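You operate a simulated robot arm through the tools that you are given. There is no shell and no other tool. Be economical: measure what you need, move in short steps, check, and stop when the job is done.

You are at the controls of a simulated robot arm. One attempt, no reset.

## Task
Put the short blue panel on the top of the long table away on the bed of the grey machine. Put the large blue panel on the low shelf under the rail bench. Take the white carton labelled "foam" from the top of the deep white table and leave it on the top of the long table. Put the red box on the top of the deep white table away on the top of the side table. Pull the broom rack door open. Any order will do. Set down upright: red box.

It is judged by the outcome, as a careful person would: the job done as asked, and still so three seconds after it is handed in. It fails if anything else is knocked over, pushed out of place, dropped, spilled or broken.

## Robot
A 7-joint arm with a vacuum gripper on a trunk, on a base that drives. Base frame: it is fixed to the floor where the robot stands at the start and does not move with it; the origin is under the middle of the robot, x ahead of it, y to its left, z up. Lengths are in m, angles in degrees, forces in N, time in s.
With the tool pointing down near the work surface it reaches from about 0.1 to 0.64 m from the robot's upright axis, wherever it stands. Its first joint turns from -115.0 to 115.0 degrees. Places, roughly: bed of the grey machine (23x27 cm) [-3.38, 2.76, 0.78]; broom rack door [3.9, 4.9, 0.3]; large blue panel [1, 5, 0.75]; low shelf under the rail bench [3.9, 4.2, 0.3]; red box [0, 4.5, 0.75]; short blue panel [0.75, 0, 1]; top of the long table [1, 0.1, 0.9]; top of the side table [-3.6, 0.2, 0.8]; white carton [0.25, 5, 0.75]. Payload 2.55 kg.
Tool frame: the origin (TCP) lies in the middle of the cups' lips, and z points out of the cups. The gripper has 1 cup of 0.044 m across, covering 0.044 by 0.044 m (tool x, y); the bellows give 0.02 m. With the vacuum on, a cup seals on a smooth face that it is pressed against (1 to 4 N); it does not hold porous or soft things. The pull reaches 55 N.
Orientation is told as [roll, pitch, yaw] about the base's x, y, z axes, in that order, counted from this pose: with the cups facing straight down, the tool's x points along the base's -x, its y along +y and its z along -z.

## Interface
- The arm moves only by the tool drive_tool. Its argument "plan" is a list of rows, each a list of 7 numbers: the vacuum: 1 switches it on, 0 off, then the shift along the base's x, y, z in mm, then the turn, a rotation vector about the base's x, y, z in degrees. In form: [[suction, x, y, z, rx, ry, rz], ...]. A call has 1 to 10 rows; each row shifts and turns the commanded pose from where the row before left it. Rows are played at 5 a second. More than 0.05 m and 8.6 degrees between two rows, or a gripper value outside its range, and nothing of the call is played. A pose out of reach is approached as far as the arm can. The call stops where the force on the tool passes 40 N (or 10 N more than at its start, if that is more) or the arm is blocked; 0.2 s more then pass. The pull builds up within a second once a cup has sealed. Time passes only in rows, and 0.2 s behind the last, so rows that do not move give it time. It gives the time, the measured TCP pose, the force on the tool (base axes) and the pull of the vacuum at its end, in the units of the frame above (readings bear some noise), with the torque about the TCP (base axes, N m) and any sound that the robot's microphone picked up, and new pictures: "pictures" is both (left out), scene, wrist or none.
- Cameras (640 x 400 px; columns grow to the right, rows downward): "scene" is now at [0.0042, 0.1413, 1.7654]; the picture's right is [-0.47, -0.88, 0.00], its down [-0.71, 0.37, -0.60] and it looks along [0.53, -0.28, -0.80] (base axes); focal length 249 px, centre (320, 200). "wrist" rides on the gripper at [0.081, 0.006, -0.173] in the tool frame; the picture's right is [-0.08, 1.00, 0.00], its down [-0.89, -0.07, -0.45] and it looks along [-0.44, -0.04, 0.90] (tool axes); focal length 256 px, centre (320, 200).
- raise_lower(by): slides the trunk up (or, below 0, down) by that many m; the arm and the scene camera ride with it, the base frame stays. It gives what a move gives, with no picture.
- roll_base(legs): drives the robot by 1 to 6 legs, each [ahead, left, turn to the left] in m, m and degrees, along the robot's own axes; the way and the turn of a leg run together, so that a leg with both is an arc; at most 1.5 m and 180 degrees a leg. The arm and the cameras ride along, it lands a little off, and it stops where it bumps. It gives what a move gives, and a new picture of the scene camera.
- turn_head(pan, tilt): turns the head with the scene camera to pan (to the left, within 155 degrees either way) and tilt (down, from -29 to 69), counted from straight ahead of the robot. It gives what a move gives, and a new picture of the scene camera.
- measure_at(camera, pixels): for up to 12 pixels [column, row] of the newest picture of that camera ("zoom" is the newest enlarged one), the place [x, y, z] in the base frame of the surface seen there, good to about 0.003 m. No time passes.
- close_up(camera, box): a new picture of the part [left, top, right, bottom] of that camera's present view, enlarged. No time passes.
- finish_job(): hands the job in; it is judged then, once.

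Keep the steps short. Do not move on a guess: measure, check each grasp and each placing, and mend mistakes. In all there are 110 turns and 260 pictures (those below and enlarged ones count). Leave the vacuum off and the arm clear of the work at the hand-in unless told otherwise, and finish with a single line.

The tools are called after "Call:" as a command line: name --pt "numbers of a row" for each row, then --argument value for the rest, lists and objects as JSON in quotes. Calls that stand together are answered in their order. drive_tool: Moves the arm, as the interface text tells. Its arguments: {"type":"object","properties":{"plan":{"type":"array"},"pictures":{"type":"string","enum":["both","scene","wrist","none"]}},"required":["plan"]} The other tools are called the same way: raise_lower (by) slides the trunk up or down; roll_base (legs) drives the base; turn_head (pan, tilt) turns the head that bears the scene camera; measure_at (camera, pixels) gives the place of the surface under pixels of a picture; close_up (camera, box) takes an enlarged picture of a part of a camera's view; finish_job () hands the job in.

At the start:

```text
time_s: 0.0
tool_pos: [0.369, -0.1485, 1.1946]
tool_rot: [0.0, 0.0, 0.0]
wrist_force: [0.3, 0.2, 0.3]
ft_torque: [-0.01, 0.02, -0.01]
pull: 0.1
trunk travel left (down, up): [-0.865, 0.125]
robot x, y, heading: [-0.0001, -0.0004, -0.2]
head pan, tilt: [-27.8, 52.9]
```

scene: 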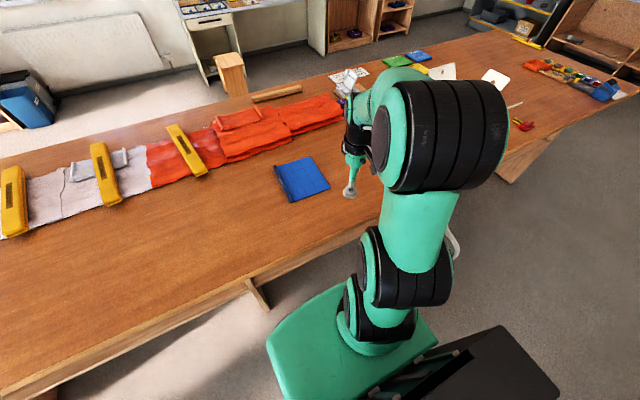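
wrist: 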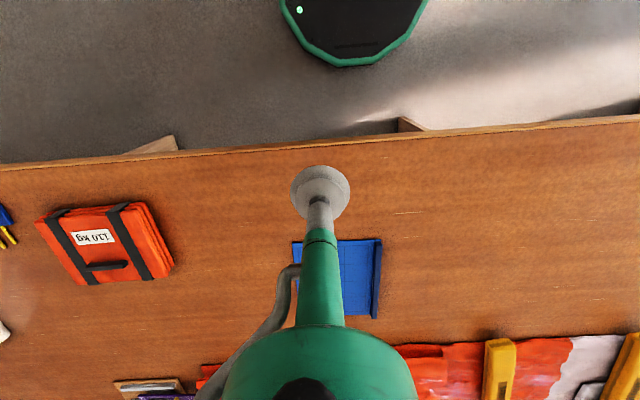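

The short blue panel is at about (302,178) in the scene picture. I measure it and the table before moving.

Call:
measure_at --camera "scene" --pixels '[[302, 178], [278, 166], [312, 158], [328, 188], [291, 201], [285, 185], [260, 210], [310, 175]]'

Call:
close_up --camera "scene" --box '[250, 130, 370, 220]'

Call:
turn_head --pan 60 --tilt 25

Call:
turn_head --pan 130 --tilt 25

```text
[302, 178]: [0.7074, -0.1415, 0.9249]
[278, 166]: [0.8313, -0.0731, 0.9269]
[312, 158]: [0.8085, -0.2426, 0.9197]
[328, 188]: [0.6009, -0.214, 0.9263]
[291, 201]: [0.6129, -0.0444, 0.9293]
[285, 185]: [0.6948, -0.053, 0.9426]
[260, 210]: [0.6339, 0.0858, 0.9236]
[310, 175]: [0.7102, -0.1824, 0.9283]
```

```text
4.44 times, centred on (310, 175) of scene
```

zoom: 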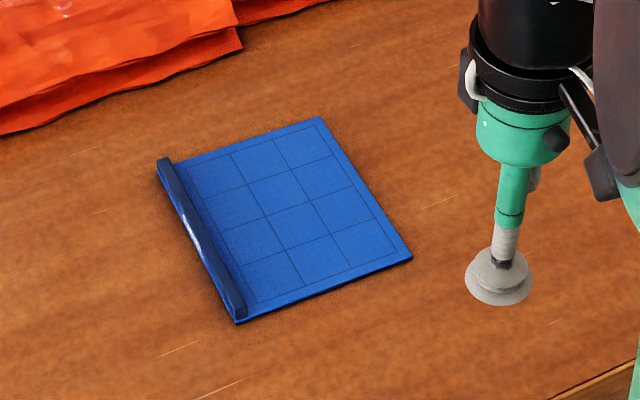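

```text
time_s: 1.6
tool_pos: [0.3675, -0.1493, 1.1957]
tool_rot: [0.0, 0.0, 0.0]
wrist_force: [-0.1, -0.3, 0.4]
ft_torque: [-0.01, 0.0, 0.02]
pull: 0.0
trunk travel left (down, up): [-0.865, 0.125]
robot x, y, heading: [0.0011, 0.0037, -0.1]
head pan, tilt: [60.0, 25.0]
```

scene: 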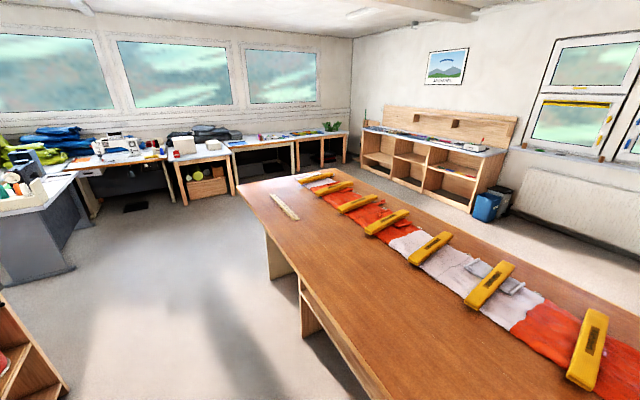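

```text
time_s: 3.0
tool_pos: [0.3682, -0.1494, 1.1938]
tool_rot: [0.0, 0.1, 0.0]
wrist_force: [-0.1, -0.5, -0.6]
ft_torque: [0.01, -0.01, 0.0]
pull: 0.1
trunk travel left (down, up): [-0.865, 0.125]
robot x, y, heading: [-0.0001, -0.0024, 0.1]
head pan, tilt: [130.0, 25.0]
```

scene: 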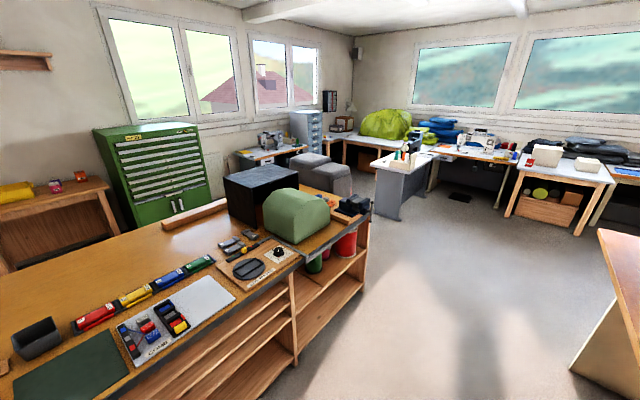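

Now I check the layout: machine, side table, deep table, table near edge.

Call:
measure_at --camera "scene" --pixels '[[268, 152], [60, 190], [10, 212], [545, 152], [585, 163], [560, 178], [390, 165], [410, 150], [480, 152], [150, 290], [340, 225], [625, 172]]'

Call:
close_up --camera "scene" --box '[220, 80, 440, 218]'

Call:
measure_at --camera "wrist" --pixels '[[250, 155], [500, 132], [330, 290], [370, 270], [130, 270]]'

Call:
close_up --camera "scene" --box '[420, 110, 640, 248]'

Call:
close_up --camera "scene" --box '[0, 110, 240, 260]'

```text
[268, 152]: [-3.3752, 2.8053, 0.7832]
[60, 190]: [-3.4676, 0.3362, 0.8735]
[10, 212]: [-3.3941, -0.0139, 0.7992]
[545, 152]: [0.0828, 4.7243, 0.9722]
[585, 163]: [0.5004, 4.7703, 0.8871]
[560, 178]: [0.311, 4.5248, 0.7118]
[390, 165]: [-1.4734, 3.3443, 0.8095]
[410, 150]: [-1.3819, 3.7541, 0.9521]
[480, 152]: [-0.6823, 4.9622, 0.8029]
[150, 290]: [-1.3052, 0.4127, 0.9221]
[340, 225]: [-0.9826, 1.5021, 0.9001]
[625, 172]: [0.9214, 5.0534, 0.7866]
```

```text
2.90 times, centred on (330, 149) of scene
```

zoom: 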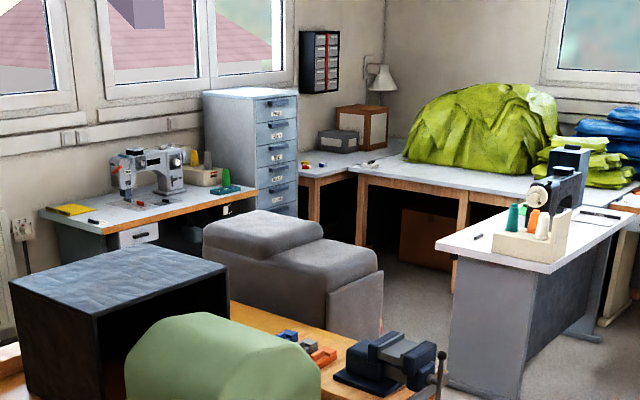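

```text
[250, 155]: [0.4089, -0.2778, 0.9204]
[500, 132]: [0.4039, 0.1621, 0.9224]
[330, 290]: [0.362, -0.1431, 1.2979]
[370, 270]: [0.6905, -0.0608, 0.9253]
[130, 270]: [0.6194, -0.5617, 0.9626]
```

```text
2.90 times, centred on (530, 179) of scene
```

zoom: 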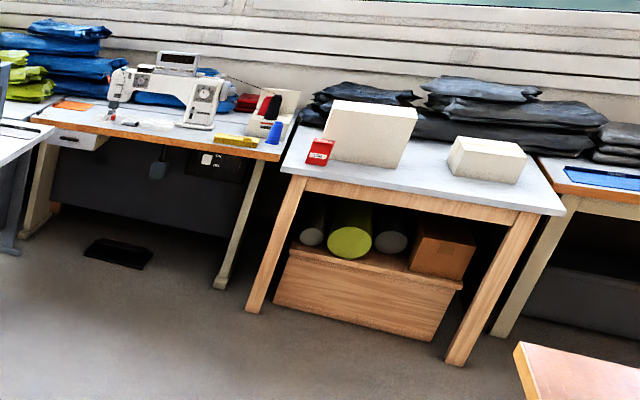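

```text
2.67 times, centred on (120, 185) of scene
```

zoom: 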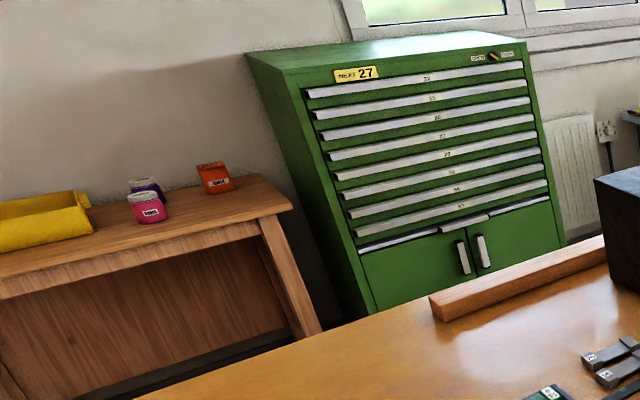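

The panel centre lies 0.71 m ahead, so I must get closer. I check how far the base front is from the table edge and what is under the table.

Call:
measure_at --camera "wrist" --pixels '[[350, 63], [350, 40], [150, 145], [415, 125], [250, 120]]'

Call:
turn_head --pan 0 --tilt 69

```text
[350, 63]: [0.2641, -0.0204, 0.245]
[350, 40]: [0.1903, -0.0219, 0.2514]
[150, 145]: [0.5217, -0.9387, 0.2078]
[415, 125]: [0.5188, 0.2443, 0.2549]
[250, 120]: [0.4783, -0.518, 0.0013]
```

```text
time_s: 5.1
tool_pos: [0.3688, -0.1494, 1.195]
tool_rot: [0.0, 0.0, 0.0]
wrist_force: [-1.1, 0.3, -0.2]
ft_torque: [0.02, 0.03, 0.02]
pull: 0.1
trunk travel left (down, up): [-0.865, 0.125]
robot x, y, heading: [-0.001, 0.0001, 0.1]
head pan, tilt: [0.0, 68.8]
```

scene: 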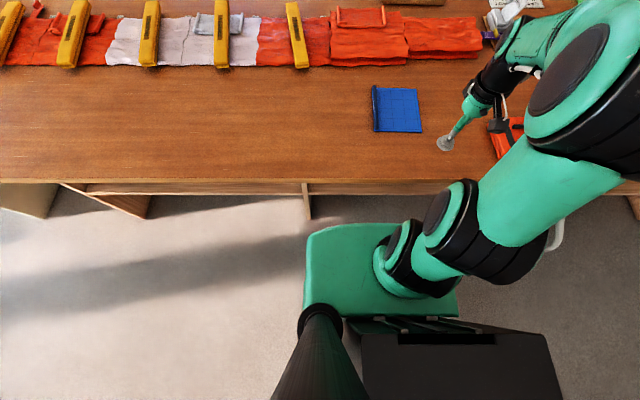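

Base front is at x=0.265 and the table edge at 0.41: I drive 0.11 ahead and 0.12 right.

Call:
roll_base --legs '[[0.12, -0.12, 0]]'

```text
time_s: 6.6
tool_pos: [0.49, -0.2698, 1.1945]
tool_rot: [0.1, 0.0, 0.0]
wrist_force: [0.3, -0.5, 0.0]
ft_torque: [0.03, 0.01, 0.01]
pull: 0.1
trunk travel left (down, up): [-0.865, 0.125]
robot x, y, heading: [0.1198, -0.1202, -0.2]
head pan, tilt: [0.0, 68.8]
```

scene: 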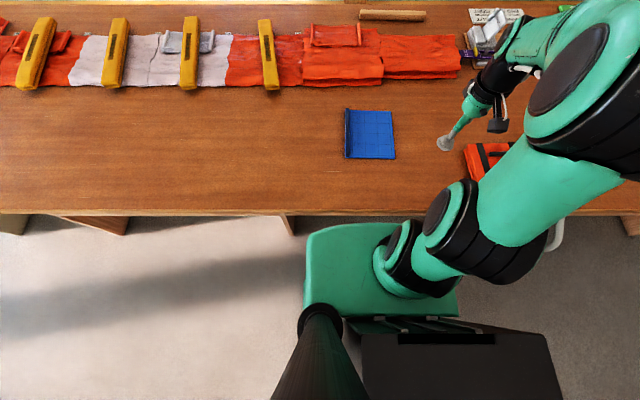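

I measure the panel again from above.

Call:
measure_at --camera "scene" --pixels '[[347, 109], [347, 157], [394, 159], [391, 112], [370, 134], [366, 134], [348, 134]]'

Call:
drive_tool --pt "0 40 25 0 0 0 0" --pt "0 45 25 -20 0 0 0" --pt "0 45 25 -30 0 0 0" --pt "0 45 25 -30 0 0 0" --pt "0 45 25 -30 0 0 0" --pt "0 0 0 -40 0 0 0" --pt "0 0 0 0 0 0 0"

```text
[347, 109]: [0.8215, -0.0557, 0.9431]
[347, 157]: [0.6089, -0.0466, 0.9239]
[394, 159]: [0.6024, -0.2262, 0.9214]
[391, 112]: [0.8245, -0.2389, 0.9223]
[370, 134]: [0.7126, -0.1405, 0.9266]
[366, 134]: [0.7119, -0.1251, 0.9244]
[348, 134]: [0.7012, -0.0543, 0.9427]
```

```text
refused: row 2 steps farther than a row can; nothing moved
```

The steps were too long; same path in smaller ones.

Call:
drive_tool --pt "0 37 21 -20 0 0 0" --pt "0 37 21 -25 0 0 0" --pt "0 37 21 -25 0 0 0" --pt "0 37 21 -25 0 0 0" --pt "0 37 21 -25 0 0 0" --pt "0 36 20 -25 0 0 0" --pt "0 0 0 -40 0 0 0" --pt "0 0 0 -30 0 0 0" --pt "0 0 0 0 0 0 0"

```text
time_s: 8.6
tool_pos: [0.7096, -0.1434, 0.9803]
tool_rot: [0.0, 0.0, 0.1]
wrist_force: [-0.4, 0.2, 0.5]
ft_torque: [0.01, 0.02, 0.01]
pull: 0.1
trunk travel left (down, up): [-0.865, 0.125]
robot x, y, heading: [0.1211, -0.1173, -0.3]
head pan, tilt: [0.0, 68.8]
```

scene: 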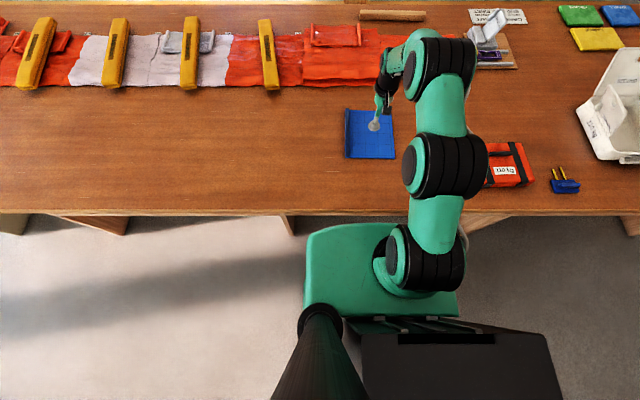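
wrist: 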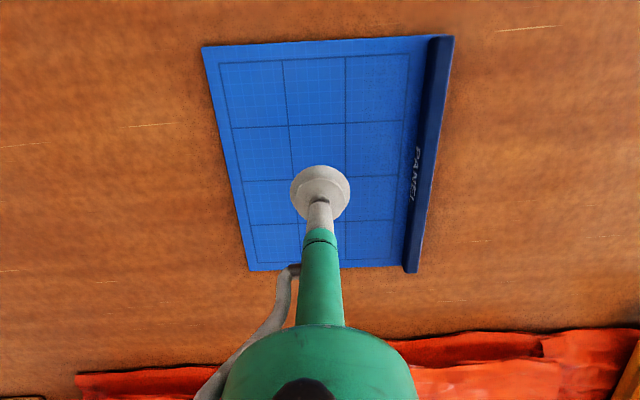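

Over the middle of the panel, 54 mm above it. Vacuum on and down to contact.

Call:
drive_tool --pt "1 0 0 -30 0 0 0" --pt "1 0 0 -15 0 0 0" --pt "1 0 0 -8 0 0 0" --pt "1 0 0 -4 0 0 0" --pt "1 0 0 0 0 0 0" --pt "1 0 0 0 0 0 0" --pt "1 0 0 0 0 0 0" --pictures "none"

```text
time_s: 10.2
tool_pos: [0.7085, -0.1435, 0.9228]
tool_rot: [0.0, 0.0, 0.0]
wrist_force: [-8.6, 0.4, 5.2]
ft_torque: [0.01, -0.02, 0.02]
pull: 55.0
trunk travel left (down, up): [-0.865, 0.125]
robot x, y, heading: [0.1223, -0.1216, 0.3]
head pan, tilt: [0.0, 68.8]
```

Sealed with pull 55 N. I lift and look.

Call:
drive_tool --pt "1 0 0 20 0 0 0" --pt "1 0 0 40 0 0 0" --pt "1 0 0 45 0 0 0" --pt "1 -20 -10 40 0 0 0" --pt "1 -35 -15 30 0 0 0" --pt "1 -35 -15 30 0 0 0" --pt "1 -35 -15 0 0 0 0" --pt "1 -35 -15 0 0 0 0" --pt "1 -35 -15 0 0 0 0" --pt "1 0 0 0 0 0 0"

```text
time_s: 12.4
tool_pos: [0.5155, -0.2283, 1.1277]
tool_rot: [0.2, 0.0, 0.0]
wrist_force: [-0.4, 0.1, -0.4]
ft_torque: [0.0, 0.0, 0.03]
pull: 54.8
trunk travel left (down, up): [-0.865, 0.125]
robot x, y, heading: [0.1239, -0.1176, 0.1]
head pan, tilt: [0.0, 68.8]
```

scene: 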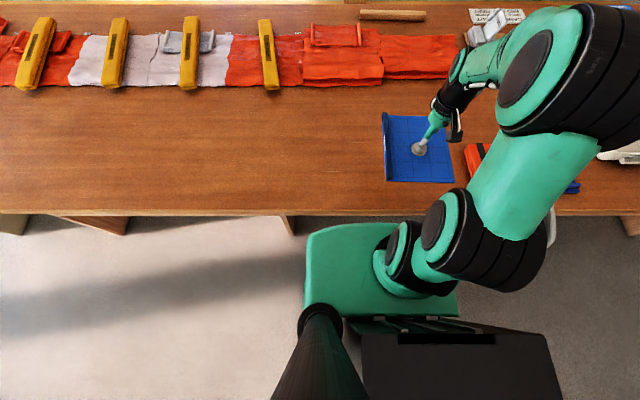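
wrist: 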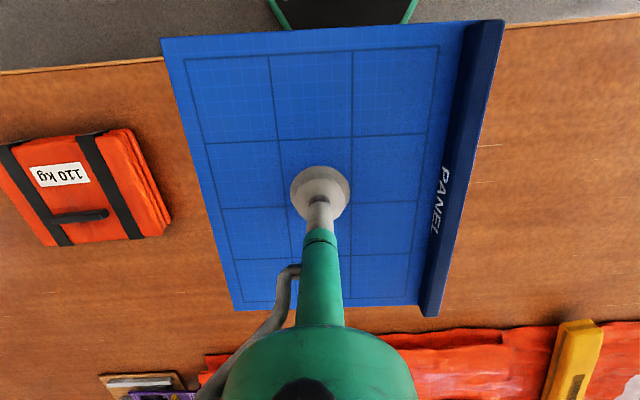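

The panel hangs level. Now back away from the long table, turn left, and drive toward +y to look around the aisle.

Call:
roll_base --legs '[[-0.42, 0, 0], [0, 0, 90], [1.4, 0, 0]]'

Call:
turn_head --pan 50 --tilt 35

Call:
measure_at --camera "scene" --pixels '[[320, 200], [100, 200], [540, 200], [320, 300], [100, 300], [540, 300], [320, 120], [200, 250]]'

```text
time_s: 25.4
tool_pos: [-0.2037, 1.6623, 1.1275]
tool_rot: [0.0, 0.0, 90.2]
wrist_force: [-0.5, 0.4, -0.5]
ft_torque: [0.0, 0.01, -0.04]
pull: 54.9
trunk travel left (down, up): [-0.865, 0.125]
robot x, y, heading: [-0.311, 1.2746, 90.0]
head pan, tilt: [0.0, 68.8]
```

scene: 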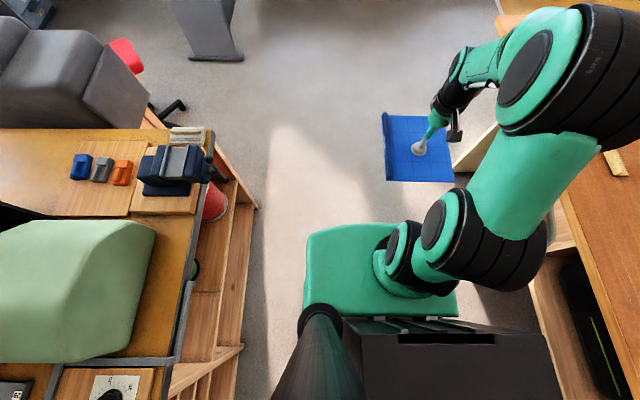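

```text
time_s: 26.6
tool_pos: [-0.203, 1.663, 1.1277]
tool_rot: [0.0, 0.0, 90.1]
wrist_force: [-0.3, 0.4, -0.8]
ft_torque: [-0.01, -0.04, 0.01]
pull: 54.7
trunk travel left (down, up): [-0.865, 0.125]
robot x, y, heading: [-0.3088, 1.2673, 90.2]
head pan, tilt: [50.0, 35.0]
```

scene: 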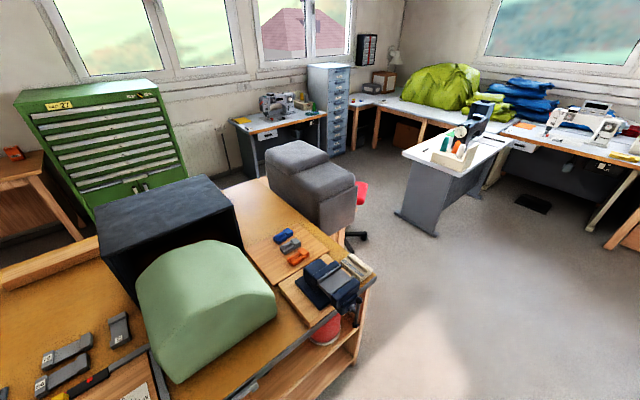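

```text
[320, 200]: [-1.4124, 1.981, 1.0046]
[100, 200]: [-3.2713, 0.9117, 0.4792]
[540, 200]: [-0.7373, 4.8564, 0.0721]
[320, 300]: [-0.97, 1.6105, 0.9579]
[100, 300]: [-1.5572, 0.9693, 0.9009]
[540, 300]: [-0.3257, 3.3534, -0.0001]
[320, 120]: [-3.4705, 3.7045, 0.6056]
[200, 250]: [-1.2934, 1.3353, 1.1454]
```

I see the bench, the grey seats behind it, and a grey-legged white table. I measure the gap between seats and white table, and the sewing desk.

Call:
measure_at --camera "scene" --pixels '[[360, 238], [362, 192], [350, 190], [345, 222], [270, 150], [290, 145], [405, 215], [430, 235], [400, 205], [270, 130], [250, 128], [378, 268]]'

Call:
close_up --camera "scene" --box '[200, 50, 480, 225]'

```text
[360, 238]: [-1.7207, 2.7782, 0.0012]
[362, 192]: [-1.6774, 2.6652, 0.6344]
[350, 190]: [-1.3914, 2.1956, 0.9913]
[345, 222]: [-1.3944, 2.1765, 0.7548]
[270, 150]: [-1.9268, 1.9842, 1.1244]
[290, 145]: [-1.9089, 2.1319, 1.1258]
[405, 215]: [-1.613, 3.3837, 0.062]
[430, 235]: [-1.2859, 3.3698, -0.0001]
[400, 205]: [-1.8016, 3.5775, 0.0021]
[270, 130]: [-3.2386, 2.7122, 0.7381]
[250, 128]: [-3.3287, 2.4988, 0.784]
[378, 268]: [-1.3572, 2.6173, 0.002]
```

```text
2.29 times, centred on (340, 138) of scene
```

zoom: 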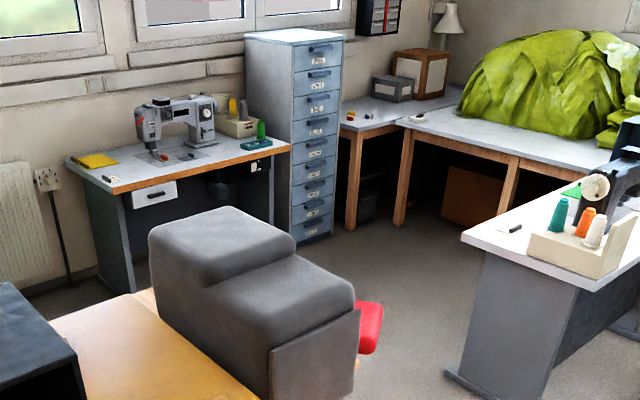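

The gap between stool and white table looks narrow (about 0.5 m). I check the robot's own footprint and look around the bench's other end.

Call:
turn_head --pan 0 --tilt 69

Call:
measure_at --camera "scene" --pixels '[[312, 240], [312, 290], [440, 305], [455, 310], [330, 232], [380, 228], [500, 345], [560, 390], [360, 350], [540, 340]]'

Call:
turn_head --pan 140 --tilt 35

Call:
turn_head --pan 10 --tilt 35

```text
time_s: 27.7
tool_pos: [-0.2037, 1.6642, 1.128]
tool_rot: [0.0, 0.0, 90.2]
wrist_force: [-0.9, 0.9, -0.8]
ft_torque: [0.02, 0.0, -0.02]
pull: 54.7
trunk travel left (down, up): [-0.865, 0.125]
robot x, y, heading: [-0.3132, 1.2713, 90.1]
head pan, tilt: [0.0, 68.8]
```

scene: 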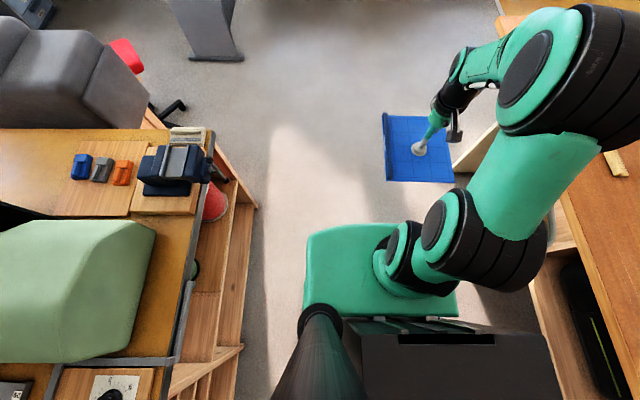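

```text
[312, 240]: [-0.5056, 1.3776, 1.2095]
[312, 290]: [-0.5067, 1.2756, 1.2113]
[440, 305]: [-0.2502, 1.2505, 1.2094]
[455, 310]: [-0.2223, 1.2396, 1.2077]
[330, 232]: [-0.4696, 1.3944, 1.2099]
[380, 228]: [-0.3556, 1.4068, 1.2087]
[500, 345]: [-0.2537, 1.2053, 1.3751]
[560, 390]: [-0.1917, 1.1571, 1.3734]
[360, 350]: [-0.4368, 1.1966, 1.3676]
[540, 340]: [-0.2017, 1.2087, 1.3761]
```

```text
time_s: 30.0
tool_pos: [-0.2038, 1.6635, 1.1279]
tool_rot: [0.0, 0.0, 90.2]
wrist_force: [0.0, 0.4, -0.3]
ft_torque: [-0.01, -0.03, 0.03]
pull: 55.0
trunk travel left (down, up): [-0.865, 0.125]
robot x, y, heading: [-0.3125, 1.2698, 90.2]
head pan, tilt: [140.0, 35.0]
```

scene: 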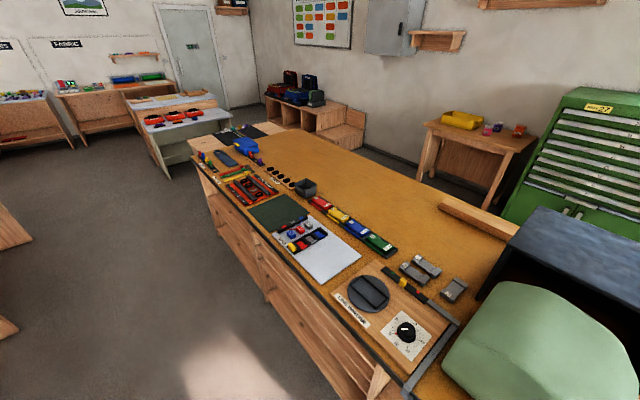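

```text
time_s: 32.1
tool_pos: [-0.2033, 1.6632, 1.1274]
tool_rot: [0.0, 0.0, 90.2]
wrist_force: [0.3, -0.2, 0.4]
ft_torque: [0.0, 0.05, 0.02]
pull: 54.9
trunk travel left (down, up): [-0.865, 0.125]
robot x, y, heading: [-0.3113, 1.2687, 90.4]
head pan, tilt: [10.0, 35.0]
```

scene: 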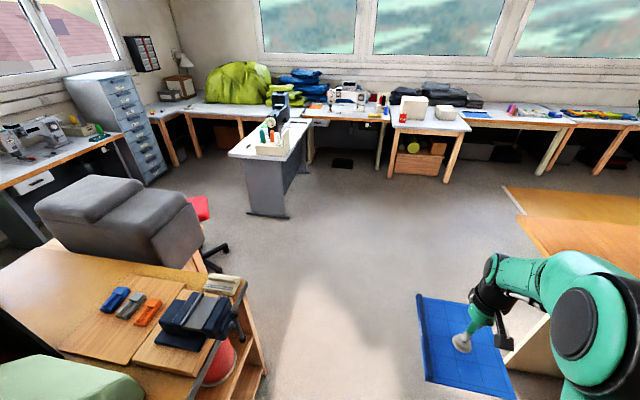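

I look at the passage to the south (behind the bench) and measure gap widths both ways.

Call:
measure_at --camera "scene" --pixels '[[207, 270], [222, 248], [212, 265], [263, 375], [250, 216], [288, 218], [290, 190], [282, 165], [235, 154], [300, 122], [262, 120], [310, 120]]'

Call:
close_up --camera "scene" --box '[140, 130, 340, 280]'

Call:
turn_head --pan 140 --tilt 25

Call:
measure_at --camera "scene" --pixels '[[210, 200], [280, 155], [270, 165], [345, 190], [370, 195], [170, 228], [160, 130], [230, 180], [355, 165], [265, 155], [205, 160], [320, 175]]'

```text
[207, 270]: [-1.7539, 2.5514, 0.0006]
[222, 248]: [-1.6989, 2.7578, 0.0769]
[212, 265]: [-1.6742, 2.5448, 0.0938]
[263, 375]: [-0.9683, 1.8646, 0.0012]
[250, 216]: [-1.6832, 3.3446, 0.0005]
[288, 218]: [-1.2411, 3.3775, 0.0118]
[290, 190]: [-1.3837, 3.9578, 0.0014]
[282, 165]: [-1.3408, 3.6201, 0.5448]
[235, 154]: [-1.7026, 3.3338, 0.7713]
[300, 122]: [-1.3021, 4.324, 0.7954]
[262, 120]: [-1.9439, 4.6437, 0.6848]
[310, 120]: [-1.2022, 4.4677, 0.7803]
```

```text
2.67 times, centred on (240, 205) of scene
```

zoom: 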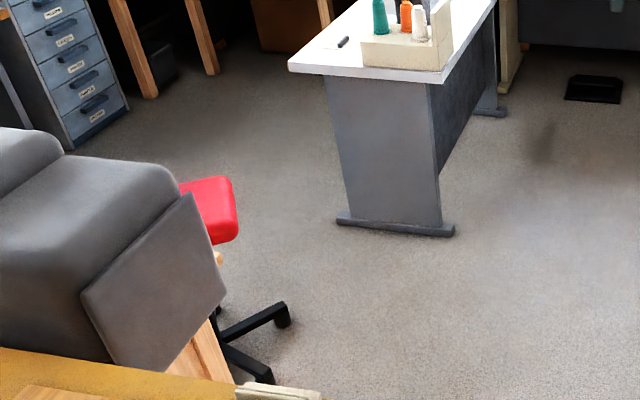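

```text
time_s: 34.2
tool_pos: [-0.2036, 1.6627, 1.1277]
tool_rot: [0.1, 0.0, 90.2]
wrist_force: [0.0, -0.2, 0.6]
ft_torque: [0.01, -0.01, 0.02]
pull: 54.9
trunk travel left (down, up): [-0.865, 0.125]
robot x, y, heading: [-0.3105, 1.2682, 90.1]
head pan, tilt: [140.0, 25.0]
```

scene: 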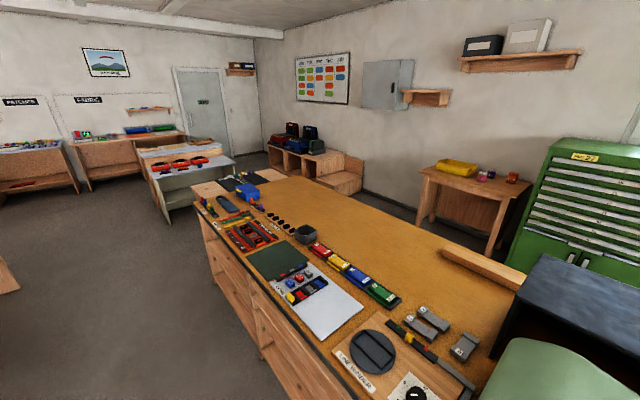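

```text
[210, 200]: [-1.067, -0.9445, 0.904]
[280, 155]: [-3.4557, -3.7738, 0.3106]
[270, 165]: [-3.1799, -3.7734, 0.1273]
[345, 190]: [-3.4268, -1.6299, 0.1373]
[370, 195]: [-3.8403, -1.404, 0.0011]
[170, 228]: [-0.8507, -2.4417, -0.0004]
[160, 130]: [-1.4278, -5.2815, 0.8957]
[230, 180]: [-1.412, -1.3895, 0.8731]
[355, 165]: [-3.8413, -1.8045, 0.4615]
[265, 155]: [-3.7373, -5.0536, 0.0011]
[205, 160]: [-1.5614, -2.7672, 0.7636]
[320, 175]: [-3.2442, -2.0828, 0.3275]
```

The north gap is only ~0.56 m, too tight; the southern way looks wider. I measure the other table's near corner there.

Call:
measure_at --camera "scene" --pixels '[[234, 163], [170, 220], [157, 182], [198, 205], [190, 175], [215, 172], [205, 232], [440, 262], [500, 290], [415, 222], [490, 250], [355, 220]]'

Call:
close_up --camera "scene" --box '[130, 110, 330, 250]'

```text
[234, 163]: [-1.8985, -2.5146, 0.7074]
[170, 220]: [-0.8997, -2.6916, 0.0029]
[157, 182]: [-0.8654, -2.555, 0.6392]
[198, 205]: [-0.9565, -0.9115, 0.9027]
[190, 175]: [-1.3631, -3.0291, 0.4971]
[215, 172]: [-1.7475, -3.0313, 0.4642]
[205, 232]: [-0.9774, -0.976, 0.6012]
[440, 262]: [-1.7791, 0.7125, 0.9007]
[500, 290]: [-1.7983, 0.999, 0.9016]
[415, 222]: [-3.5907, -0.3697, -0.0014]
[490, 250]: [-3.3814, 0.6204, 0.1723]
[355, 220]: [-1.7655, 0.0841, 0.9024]
```

```text
2.86 times, centred on (230, 180) of scene
```

zoom: 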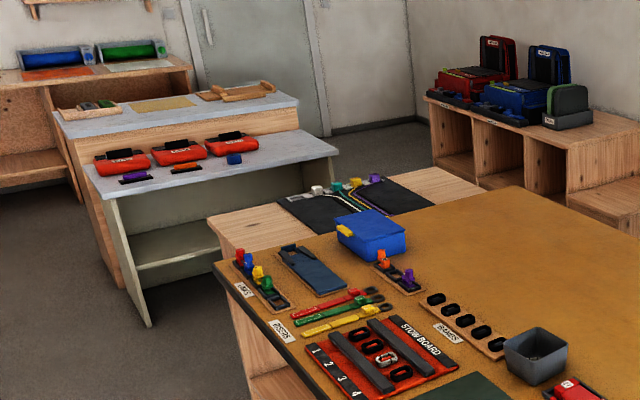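

Call:
measure_at --camera "scene" --pixels '[[192, 188], [205, 184], [225, 178], [250, 172], [272, 170], [282, 174], [232, 163], [160, 179]]'

Call:
roll_base --legs '[[-1.5, 0, 0], [-0.8, 0, 0]]'

Call:
turn_head --pan 140 --tilt 35

```text
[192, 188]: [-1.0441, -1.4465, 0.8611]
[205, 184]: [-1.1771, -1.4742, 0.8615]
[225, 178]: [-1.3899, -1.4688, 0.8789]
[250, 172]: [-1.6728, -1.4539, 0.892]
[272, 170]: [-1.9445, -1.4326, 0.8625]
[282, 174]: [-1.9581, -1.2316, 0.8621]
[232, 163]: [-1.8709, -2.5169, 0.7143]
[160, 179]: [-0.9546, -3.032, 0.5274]
```

```text
time_s: 45.5
tool_pos: [-0.205, -0.6317, 1.1266]
tool_rot: [0.0, 0.0, 89.3]
wrist_force: [0.6, -0.6, -0.1]
ft_torque: [0.0, -0.01, 0.01]
pull: 55.1
trunk travel left (down, up): [-0.865, 0.125]
robot x, y, heading: [-0.3181, -1.0262, 89.5]
head pan, tilt: [140.0, 25.0]
```

scene: 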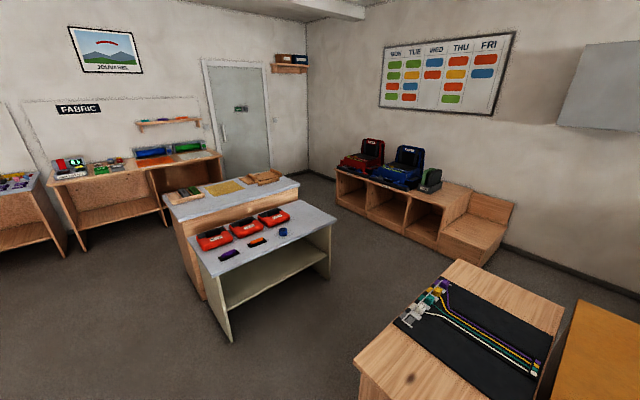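

```text
time_s: 46.2
tool_pos: [-0.2047, -0.6311, 1.1282]
tool_rot: [0.1, 0.1, 89.2]
wrist_force: [-0.9, 0.0, 0.8]
ft_torque: [-0.01, 0.0, 0.02]
pull: 54.9
trunk travel left (down, up): [-0.865, 0.125]
robot x, y, heading: [-0.3176, -1.0235, 89.4]
head pan, tilt: [140.0, 35.0]
```

scene: 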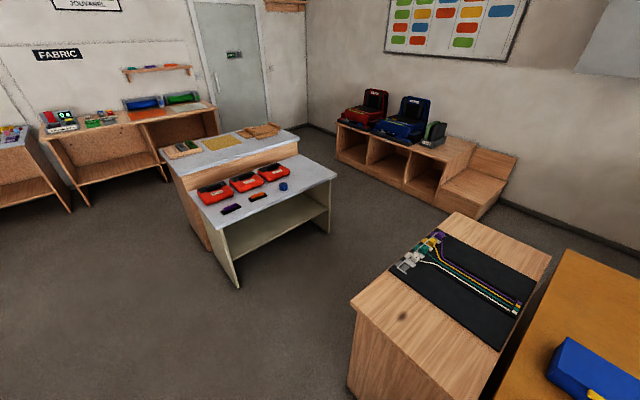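

Call:
measure_at --camera "scene" --pixels '[[352, 302], [455, 212], [336, 170], [234, 285], [328, 230], [478, 215], [515, 160], [400, 185], [300, 250]]'

```text
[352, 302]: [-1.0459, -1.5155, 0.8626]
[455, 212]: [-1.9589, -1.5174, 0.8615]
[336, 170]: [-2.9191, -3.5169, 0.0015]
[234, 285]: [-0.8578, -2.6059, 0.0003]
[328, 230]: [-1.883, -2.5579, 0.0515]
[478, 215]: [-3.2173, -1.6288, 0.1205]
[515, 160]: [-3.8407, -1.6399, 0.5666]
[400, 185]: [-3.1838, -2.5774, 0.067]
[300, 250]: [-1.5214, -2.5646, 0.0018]
```

The passage is y −2.55…−1.52, about 1 m wide. I back to y≈−2.03, strafe left to x≈−2.55 and look ahead.

Call:
roll_base --legs '[[-1.0, 0, 0.5], [0, 1.2, 0], [0, 1.05, 0], [0.5, 0, 0]]'

Call:
turn_head --pan 10 --tilt 30

```text
time_s: 64.7
tool_pos: [-2.4867, -1.1331, 1.1288]
tool_rot: [0.0, 0.0, 90.5]
wrist_force: [0.3, -0.5, -0.9]
ft_torque: [-0.04, 0.04, 0.02]
pull: 55.0
trunk travel left (down, up): [-0.865, 0.125]
robot x, y, heading: [-2.5913, -1.531, 90.4]
head pan, tilt: [140.0, 35.0]
```

scene: 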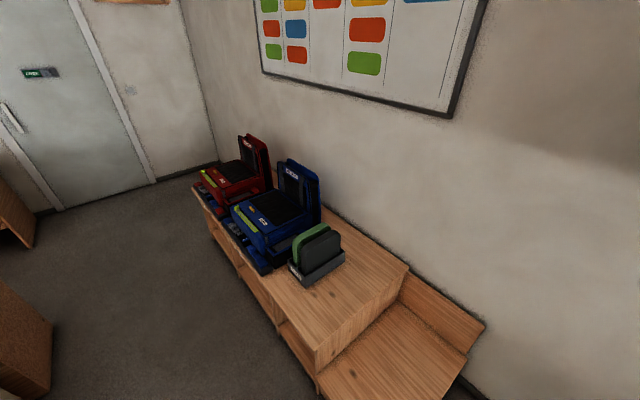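

```text
time_s: 66.8
tool_pos: [-2.4853, -1.134, 1.1274]
tool_rot: [-0.1, 0.0, 90.4]
wrist_force: [0.0, 0.5, -0.7]
ft_torque: [0.02, -0.01, 0.03]
pull: 54.7
trunk travel left (down, up): [-0.865, 0.125]
robot x, y, heading: [-2.5933, -1.5237, 90.6]
head pan, tilt: [10.0, 30.0]
```

scene: 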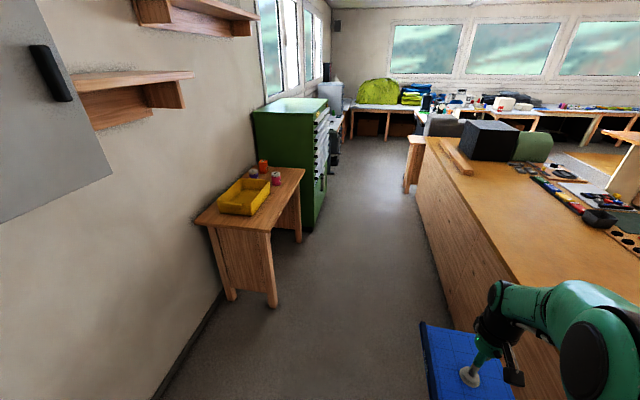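

I measure the aisle width: side table, cabinet, bench jut at (412,165).

Call:
measure_at --camera "scene" --pixels '[[272, 300], [305, 172], [316, 215], [328, 185], [405, 190], [408, 150], [440, 280], [336, 170], [330, 130], [412, 135], [420, 220], [345, 158]]'

Call:
close_up --camera "scene" --box '[300, 80, 460, 230]'

```text
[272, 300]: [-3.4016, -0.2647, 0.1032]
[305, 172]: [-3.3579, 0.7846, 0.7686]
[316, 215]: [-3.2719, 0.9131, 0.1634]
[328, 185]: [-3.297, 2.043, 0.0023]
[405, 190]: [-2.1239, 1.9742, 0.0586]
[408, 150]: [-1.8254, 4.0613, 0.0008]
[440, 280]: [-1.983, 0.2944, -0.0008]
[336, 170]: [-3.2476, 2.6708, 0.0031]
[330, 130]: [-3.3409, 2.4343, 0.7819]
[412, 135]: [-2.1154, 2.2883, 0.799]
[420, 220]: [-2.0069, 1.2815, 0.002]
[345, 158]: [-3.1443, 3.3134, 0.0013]
```

```text
2.67 times, centred on (380, 155) of scene
```

zoom: 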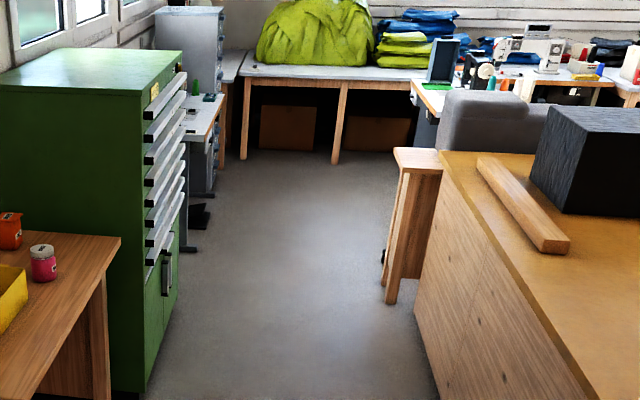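

Aisle is clear, x −3.1…−2.12. I drive ahead to y≈2.4, then look at the machine.

Call:
roll_base --legs '[[1.4, 0, -0.4], [1.4, 0, 0], [1.15, 0, 0], [0, 0, 90]]'

Call:
turn_head --pan 0 --tilt 40

```text
time_s: 89.7
tool_pos: [-2.9885, 2.5461, 1.1279]
tool_rot: [0.0, 0.0, 178.9]
wrist_force: [0.8, -0.6, -1.1]
ft_torque: [0.02, -0.01, -0.02]
pull: 54.8
trunk travel left (down, up): [-0.865, 0.125]
robot x, y, heading: [-2.5974, 2.4296, 178.9]
head pan, tilt: [10.0, 30.0]
```

scene: 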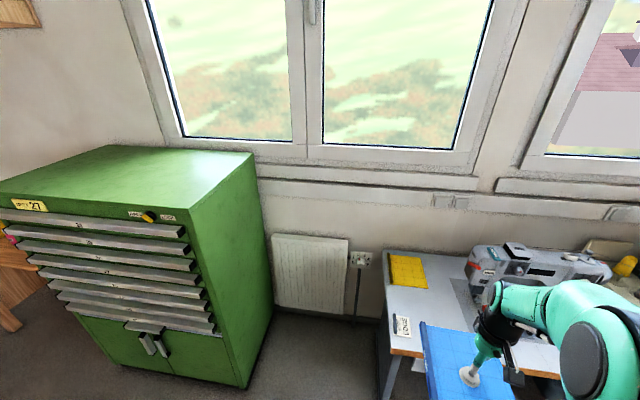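

```text
time_s: 90.4
tool_pos: [-2.9882, 2.5465, 1.1276]
tool_rot: [0.0, 0.0, 179.0]
wrist_force: [0.8, -0.7, 0.0]
ft_torque: [0.03, 0.0, -0.02]
pull: 54.7
trunk travel left (down, up): [-0.865, 0.125]
robot x, y, heading: [-2.5956, 2.4274, 179.1]
head pan, tilt: [0.0, 40.0]
```

scene: 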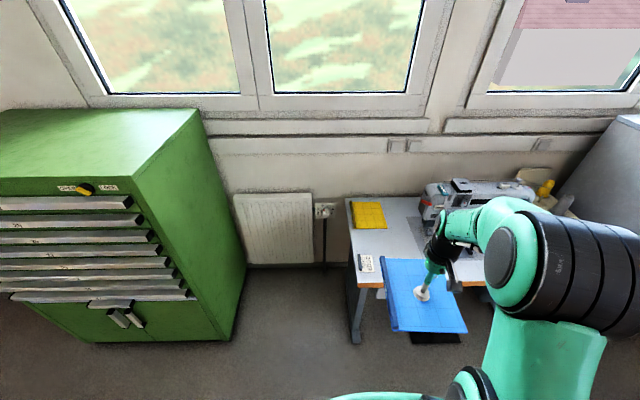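

The arm blocks the machine. I move 0.5 m to the right so that the machine is left of the arm.

Call:
roll_base --legs '[[0, -0.5, 1]]'

Call:
turn_head --pan 10 --tilt 45

```text
time_s: 93.3
tool_pos: [-2.9828, 3.0383, 1.1279]
tool_rot: [-0.1, 0.0, 179.8]
wrist_force: [0.2, 0.4, -0.5]
ft_torque: [-0.02, 0.01, 0.03]
pull: 55.1
trunk travel left (down, up): [-0.865, 0.125]
robot x, y, heading: [-2.5918, 2.9263, 179.5]
head pan, tilt: [0.0, 40.0]
```

scene: 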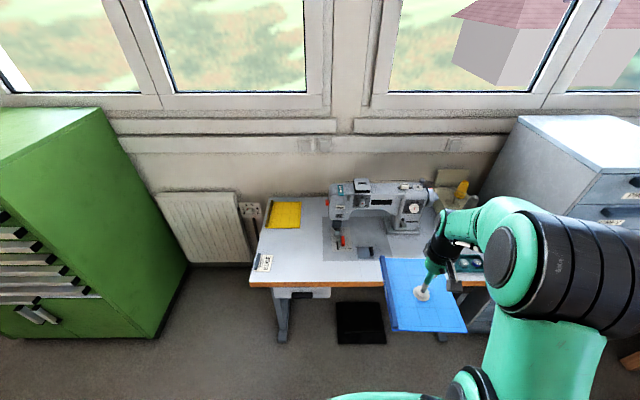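

```text
time_s: 94.0
tool_pos: [-2.9835, 3.0384, 1.128]
tool_rot: [0.0, 0.0, 179.7]
wrist_force: [-0.3, 0.2, -0.2]
ft_torque: [0.04, 0.0, 0.0]
pull: 55.1
trunk travel left (down, up): [-0.865, 0.125]
robot x, y, heading: [-2.5907, 2.9254, 179.7]
head pan, tilt: [10.0, 45.0]
```

scene: 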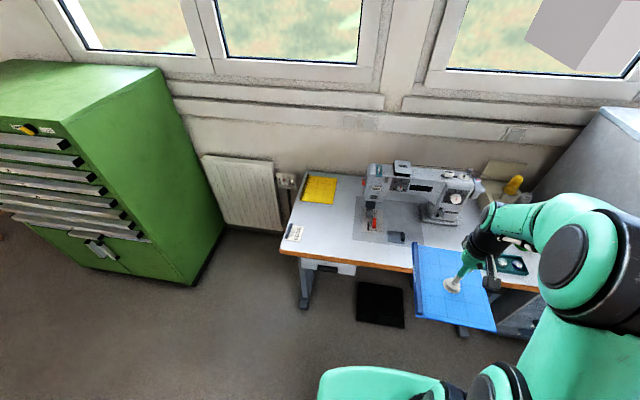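

Call:
close_up --camera "scene" --box '[280, 150, 500, 288]'

Call:
measure_at --camera "scene" --pixels '[[358, 197], [353, 240], [410, 225], [420, 240], [400, 215], [372, 228], [398, 237], [440, 212], [374, 175], [297, 232], [390, 262], [290, 250]]'

```text
2.90 times, centred on (390, 219) of scene
```

zoom: 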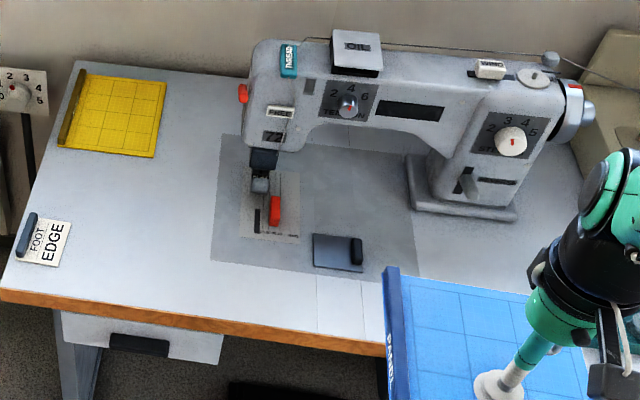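

```text
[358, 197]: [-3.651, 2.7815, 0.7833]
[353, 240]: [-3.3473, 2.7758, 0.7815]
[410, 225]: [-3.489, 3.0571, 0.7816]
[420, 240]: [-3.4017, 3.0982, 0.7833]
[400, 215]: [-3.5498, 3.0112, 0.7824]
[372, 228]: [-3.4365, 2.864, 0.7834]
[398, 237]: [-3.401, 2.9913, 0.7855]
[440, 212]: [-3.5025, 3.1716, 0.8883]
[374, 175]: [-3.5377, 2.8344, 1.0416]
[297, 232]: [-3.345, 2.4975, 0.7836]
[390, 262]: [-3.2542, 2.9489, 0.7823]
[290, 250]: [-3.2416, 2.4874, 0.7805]
```

The bed region given is centred (-3.38, 2.76), 23x27 cm, the open part in front of the needle. I measure the obstacles around it in the zoom picture.

Call:
measure_at --camera "zoom" --pixels '[[275, 225], [275, 200], [262, 190], [242, 232], [258, 232], [72, 225], [60, 265], [155, 155], [212, 258], [222, 138], [150, 230], [315, 265]]'

Call:
close_up --camera "scene" --box '[330, 190, 430, 255]'

```text
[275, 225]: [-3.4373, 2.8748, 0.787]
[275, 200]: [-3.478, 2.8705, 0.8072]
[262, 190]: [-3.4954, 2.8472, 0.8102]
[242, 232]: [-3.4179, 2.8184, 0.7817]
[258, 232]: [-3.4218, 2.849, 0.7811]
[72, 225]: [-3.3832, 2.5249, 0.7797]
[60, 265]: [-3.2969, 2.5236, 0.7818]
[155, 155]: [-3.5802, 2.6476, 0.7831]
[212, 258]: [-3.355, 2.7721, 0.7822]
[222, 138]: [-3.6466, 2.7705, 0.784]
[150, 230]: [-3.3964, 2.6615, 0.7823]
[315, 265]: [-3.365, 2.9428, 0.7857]
```

```text
6.15 times, centred on (380, 222) of scene
```

zoom: 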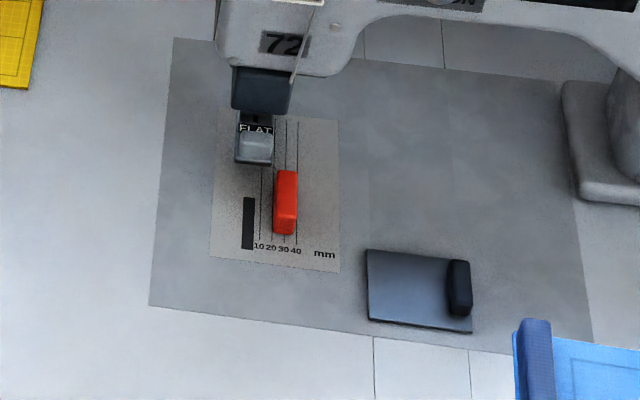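

I'll aim for panel centre at (-3.37, 2.74), left of the red lever (y 2.86) and in front of the foot (x −3.49). First drive ahead 0.24, left 0.2.

Call:
roll_base --legs '[[0.24, 0.2, 0]]'

```text
time_s: 96.1
tool_pos: [-3.2235, 2.8384, 1.1277]
tool_rot: [0.0, 0.1, 179.7]
wrist_force: [0.5, 0.0, -1.0]
ft_torque: [-0.02, 0.01, 0.03]
pull: 54.6
trunk travel left (down, up): [-0.865, 0.125]
robot x, y, heading: [-2.8298, 2.7311, 179.7]
head pan, tilt: [10.0, 45.0]
```

scene: 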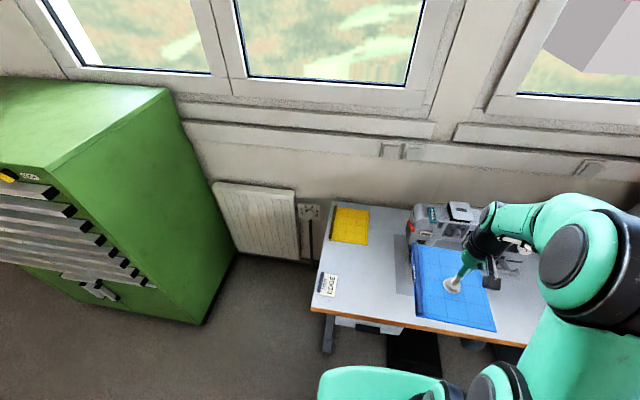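

I shift the panel over the spot and down to z≈0.87.

Call:
drive_tool --pt "1 0 -40 0 0 0 0" --pt "1 0 -40 0 0 0 0" --pt "1 -20 -18 -35 0 0 0" --pt "1 -30 0 -38 0 0 0" --pt "1 -35 0 -33 0 0 0" --pt "1 -31 0 -35 0 0 0" --pt "1 -30 0 -35 0 0 0" --pt "1 0 0 -40 0 0 0" --pt "1 0 0 -40 0 0 0" --pt "1 0 0 0 0 0 0"

```text
time_s: 98.3
tool_pos: [-3.3696, 2.7386, 0.8725]
tool_rot: [0.0, 0.0, 179.7]
wrist_force: [-0.2, 0.3, -1.3]
ft_torque: [0.02, 0.01, 0.01]
pull: 54.7
trunk travel left (down, up): [-0.865, 0.125]
robot x, y, heading: [-2.833, 2.7312, 179.8]
head pan, tilt: [10.0, 45.0]
```

scene: 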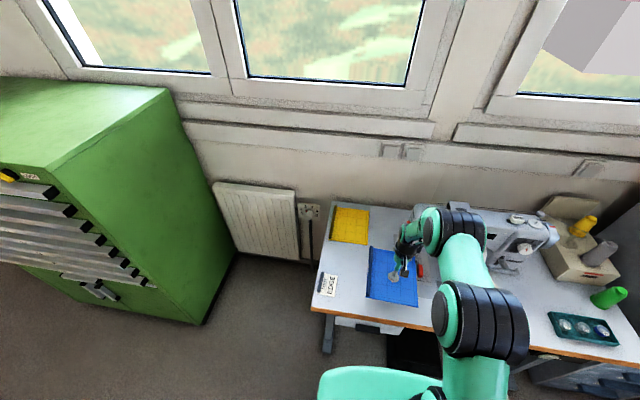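
wrist: 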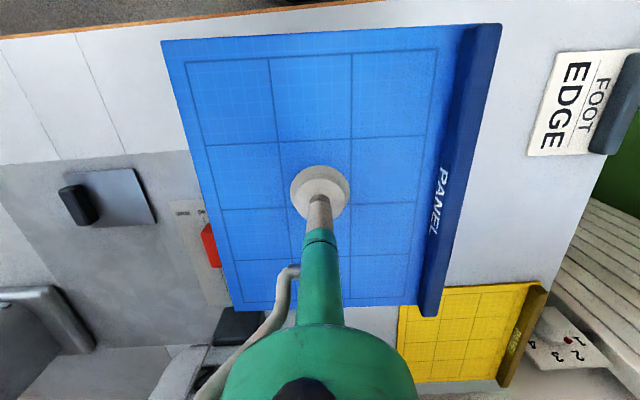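

The panel hangs flat; its rear right corner is near the foot, so I shift 10 mm left and lower gently.

Call:
drive_tool --pt "1 0 -10 -30 0 0 0" --pt "1 0 0 -30 0 0 0" --pt "1 0 0 -15 0 0 0" --pt "1 0 0 -6 0 0 0" --pt "1 0 0 -4 0 0 0" --pt "1 0 0 0 0 0 0"

```text
time_s: 99.7
tool_pos: [-3.3663, 2.7324, 0.7851]
tool_rot: [-0.1, 0.3, 179.7]
wrist_force: [8.4, -0.2, -5.2]
ft_torque: [-0.19, 0.3, -0.03]
pull: 55.2
trunk travel left (down, up): [-0.865, 0.125]
robot x, y, heading: [-2.8276, 2.7255, 179.6]
head pan, tilt: [10.0, 45.0]
```

scene: 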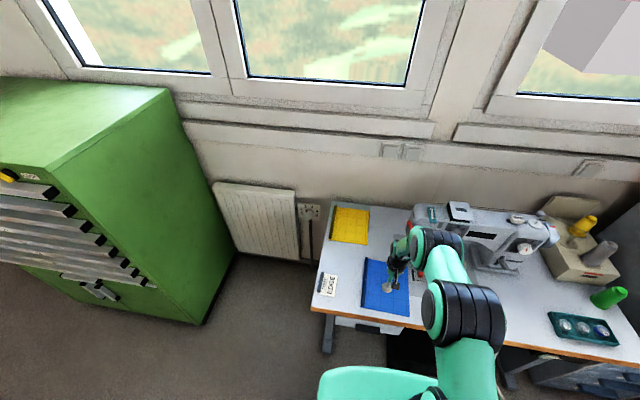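
wrist: 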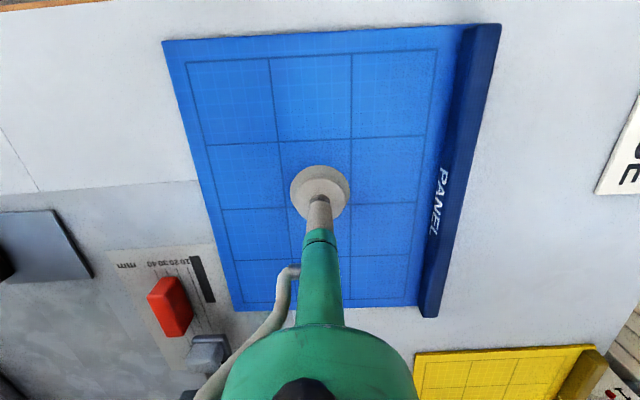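

Almost in contact. I lower 2 mm more, release, wait, and rise.

Call:
drive_tool --pt "1 0 0 -2 0 0 0" --pt "0 0 0 0 0 0 0" --pt "0 0 0 0 0 0 0" --pt "0 0 0 0 0 0 0" --pt "0 0 0 5 0 0 0" --pt "0 0 0 20 0 0 0" --pt "0 0 0 45 0 0 0" --pt "0 10 0 45 0 0 0" --pt "0 20 0 45 0 0 0" --pt "0 20 0 45 0 0 0"

```text
time_s: 101.9
tool_pos: [-3.317, 2.7309, 0.989]
tool_rot: [0.0, 0.0, 179.7]
wrist_force: [0.4, -0.3, 0.4]
ft_torque: [0.01, 0.04, -0.02]
pull: 0.1
trunk travel left (down, up): [-0.865, 0.125]
robot x, y, heading: [-2.8303, 2.7297, 179.6]
head pan, tilt: [10.0, 45.0]
```

scene: 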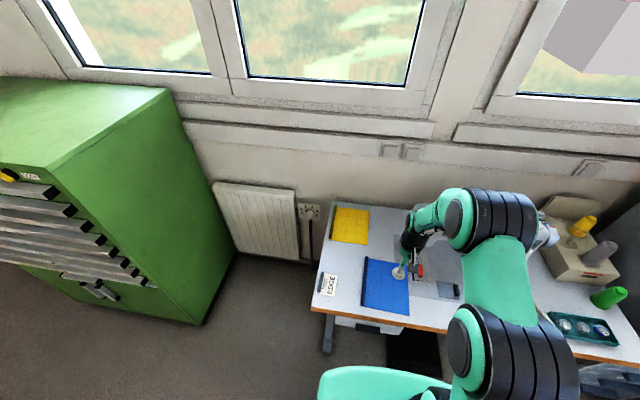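
wrist: 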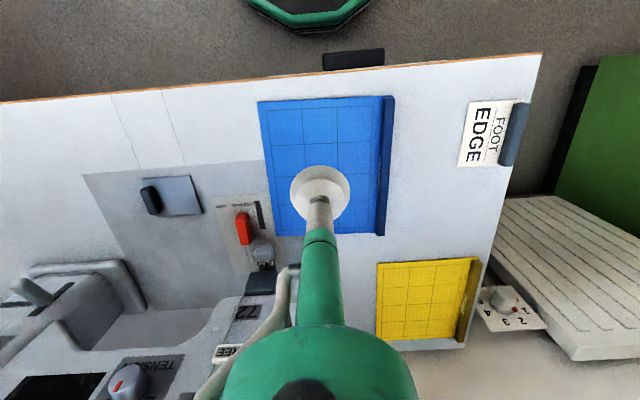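

Released. I check where it lies.

Call:
measure_at --camera "wrist" --pixels '[[262, 105], [390, 98], [380, 232], [278, 232], [350, 150], [330, 66]]'

```text
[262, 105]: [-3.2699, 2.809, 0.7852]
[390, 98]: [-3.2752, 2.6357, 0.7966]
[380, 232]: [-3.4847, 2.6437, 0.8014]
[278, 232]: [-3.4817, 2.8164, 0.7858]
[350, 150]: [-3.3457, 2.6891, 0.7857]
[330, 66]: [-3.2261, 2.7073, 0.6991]
```

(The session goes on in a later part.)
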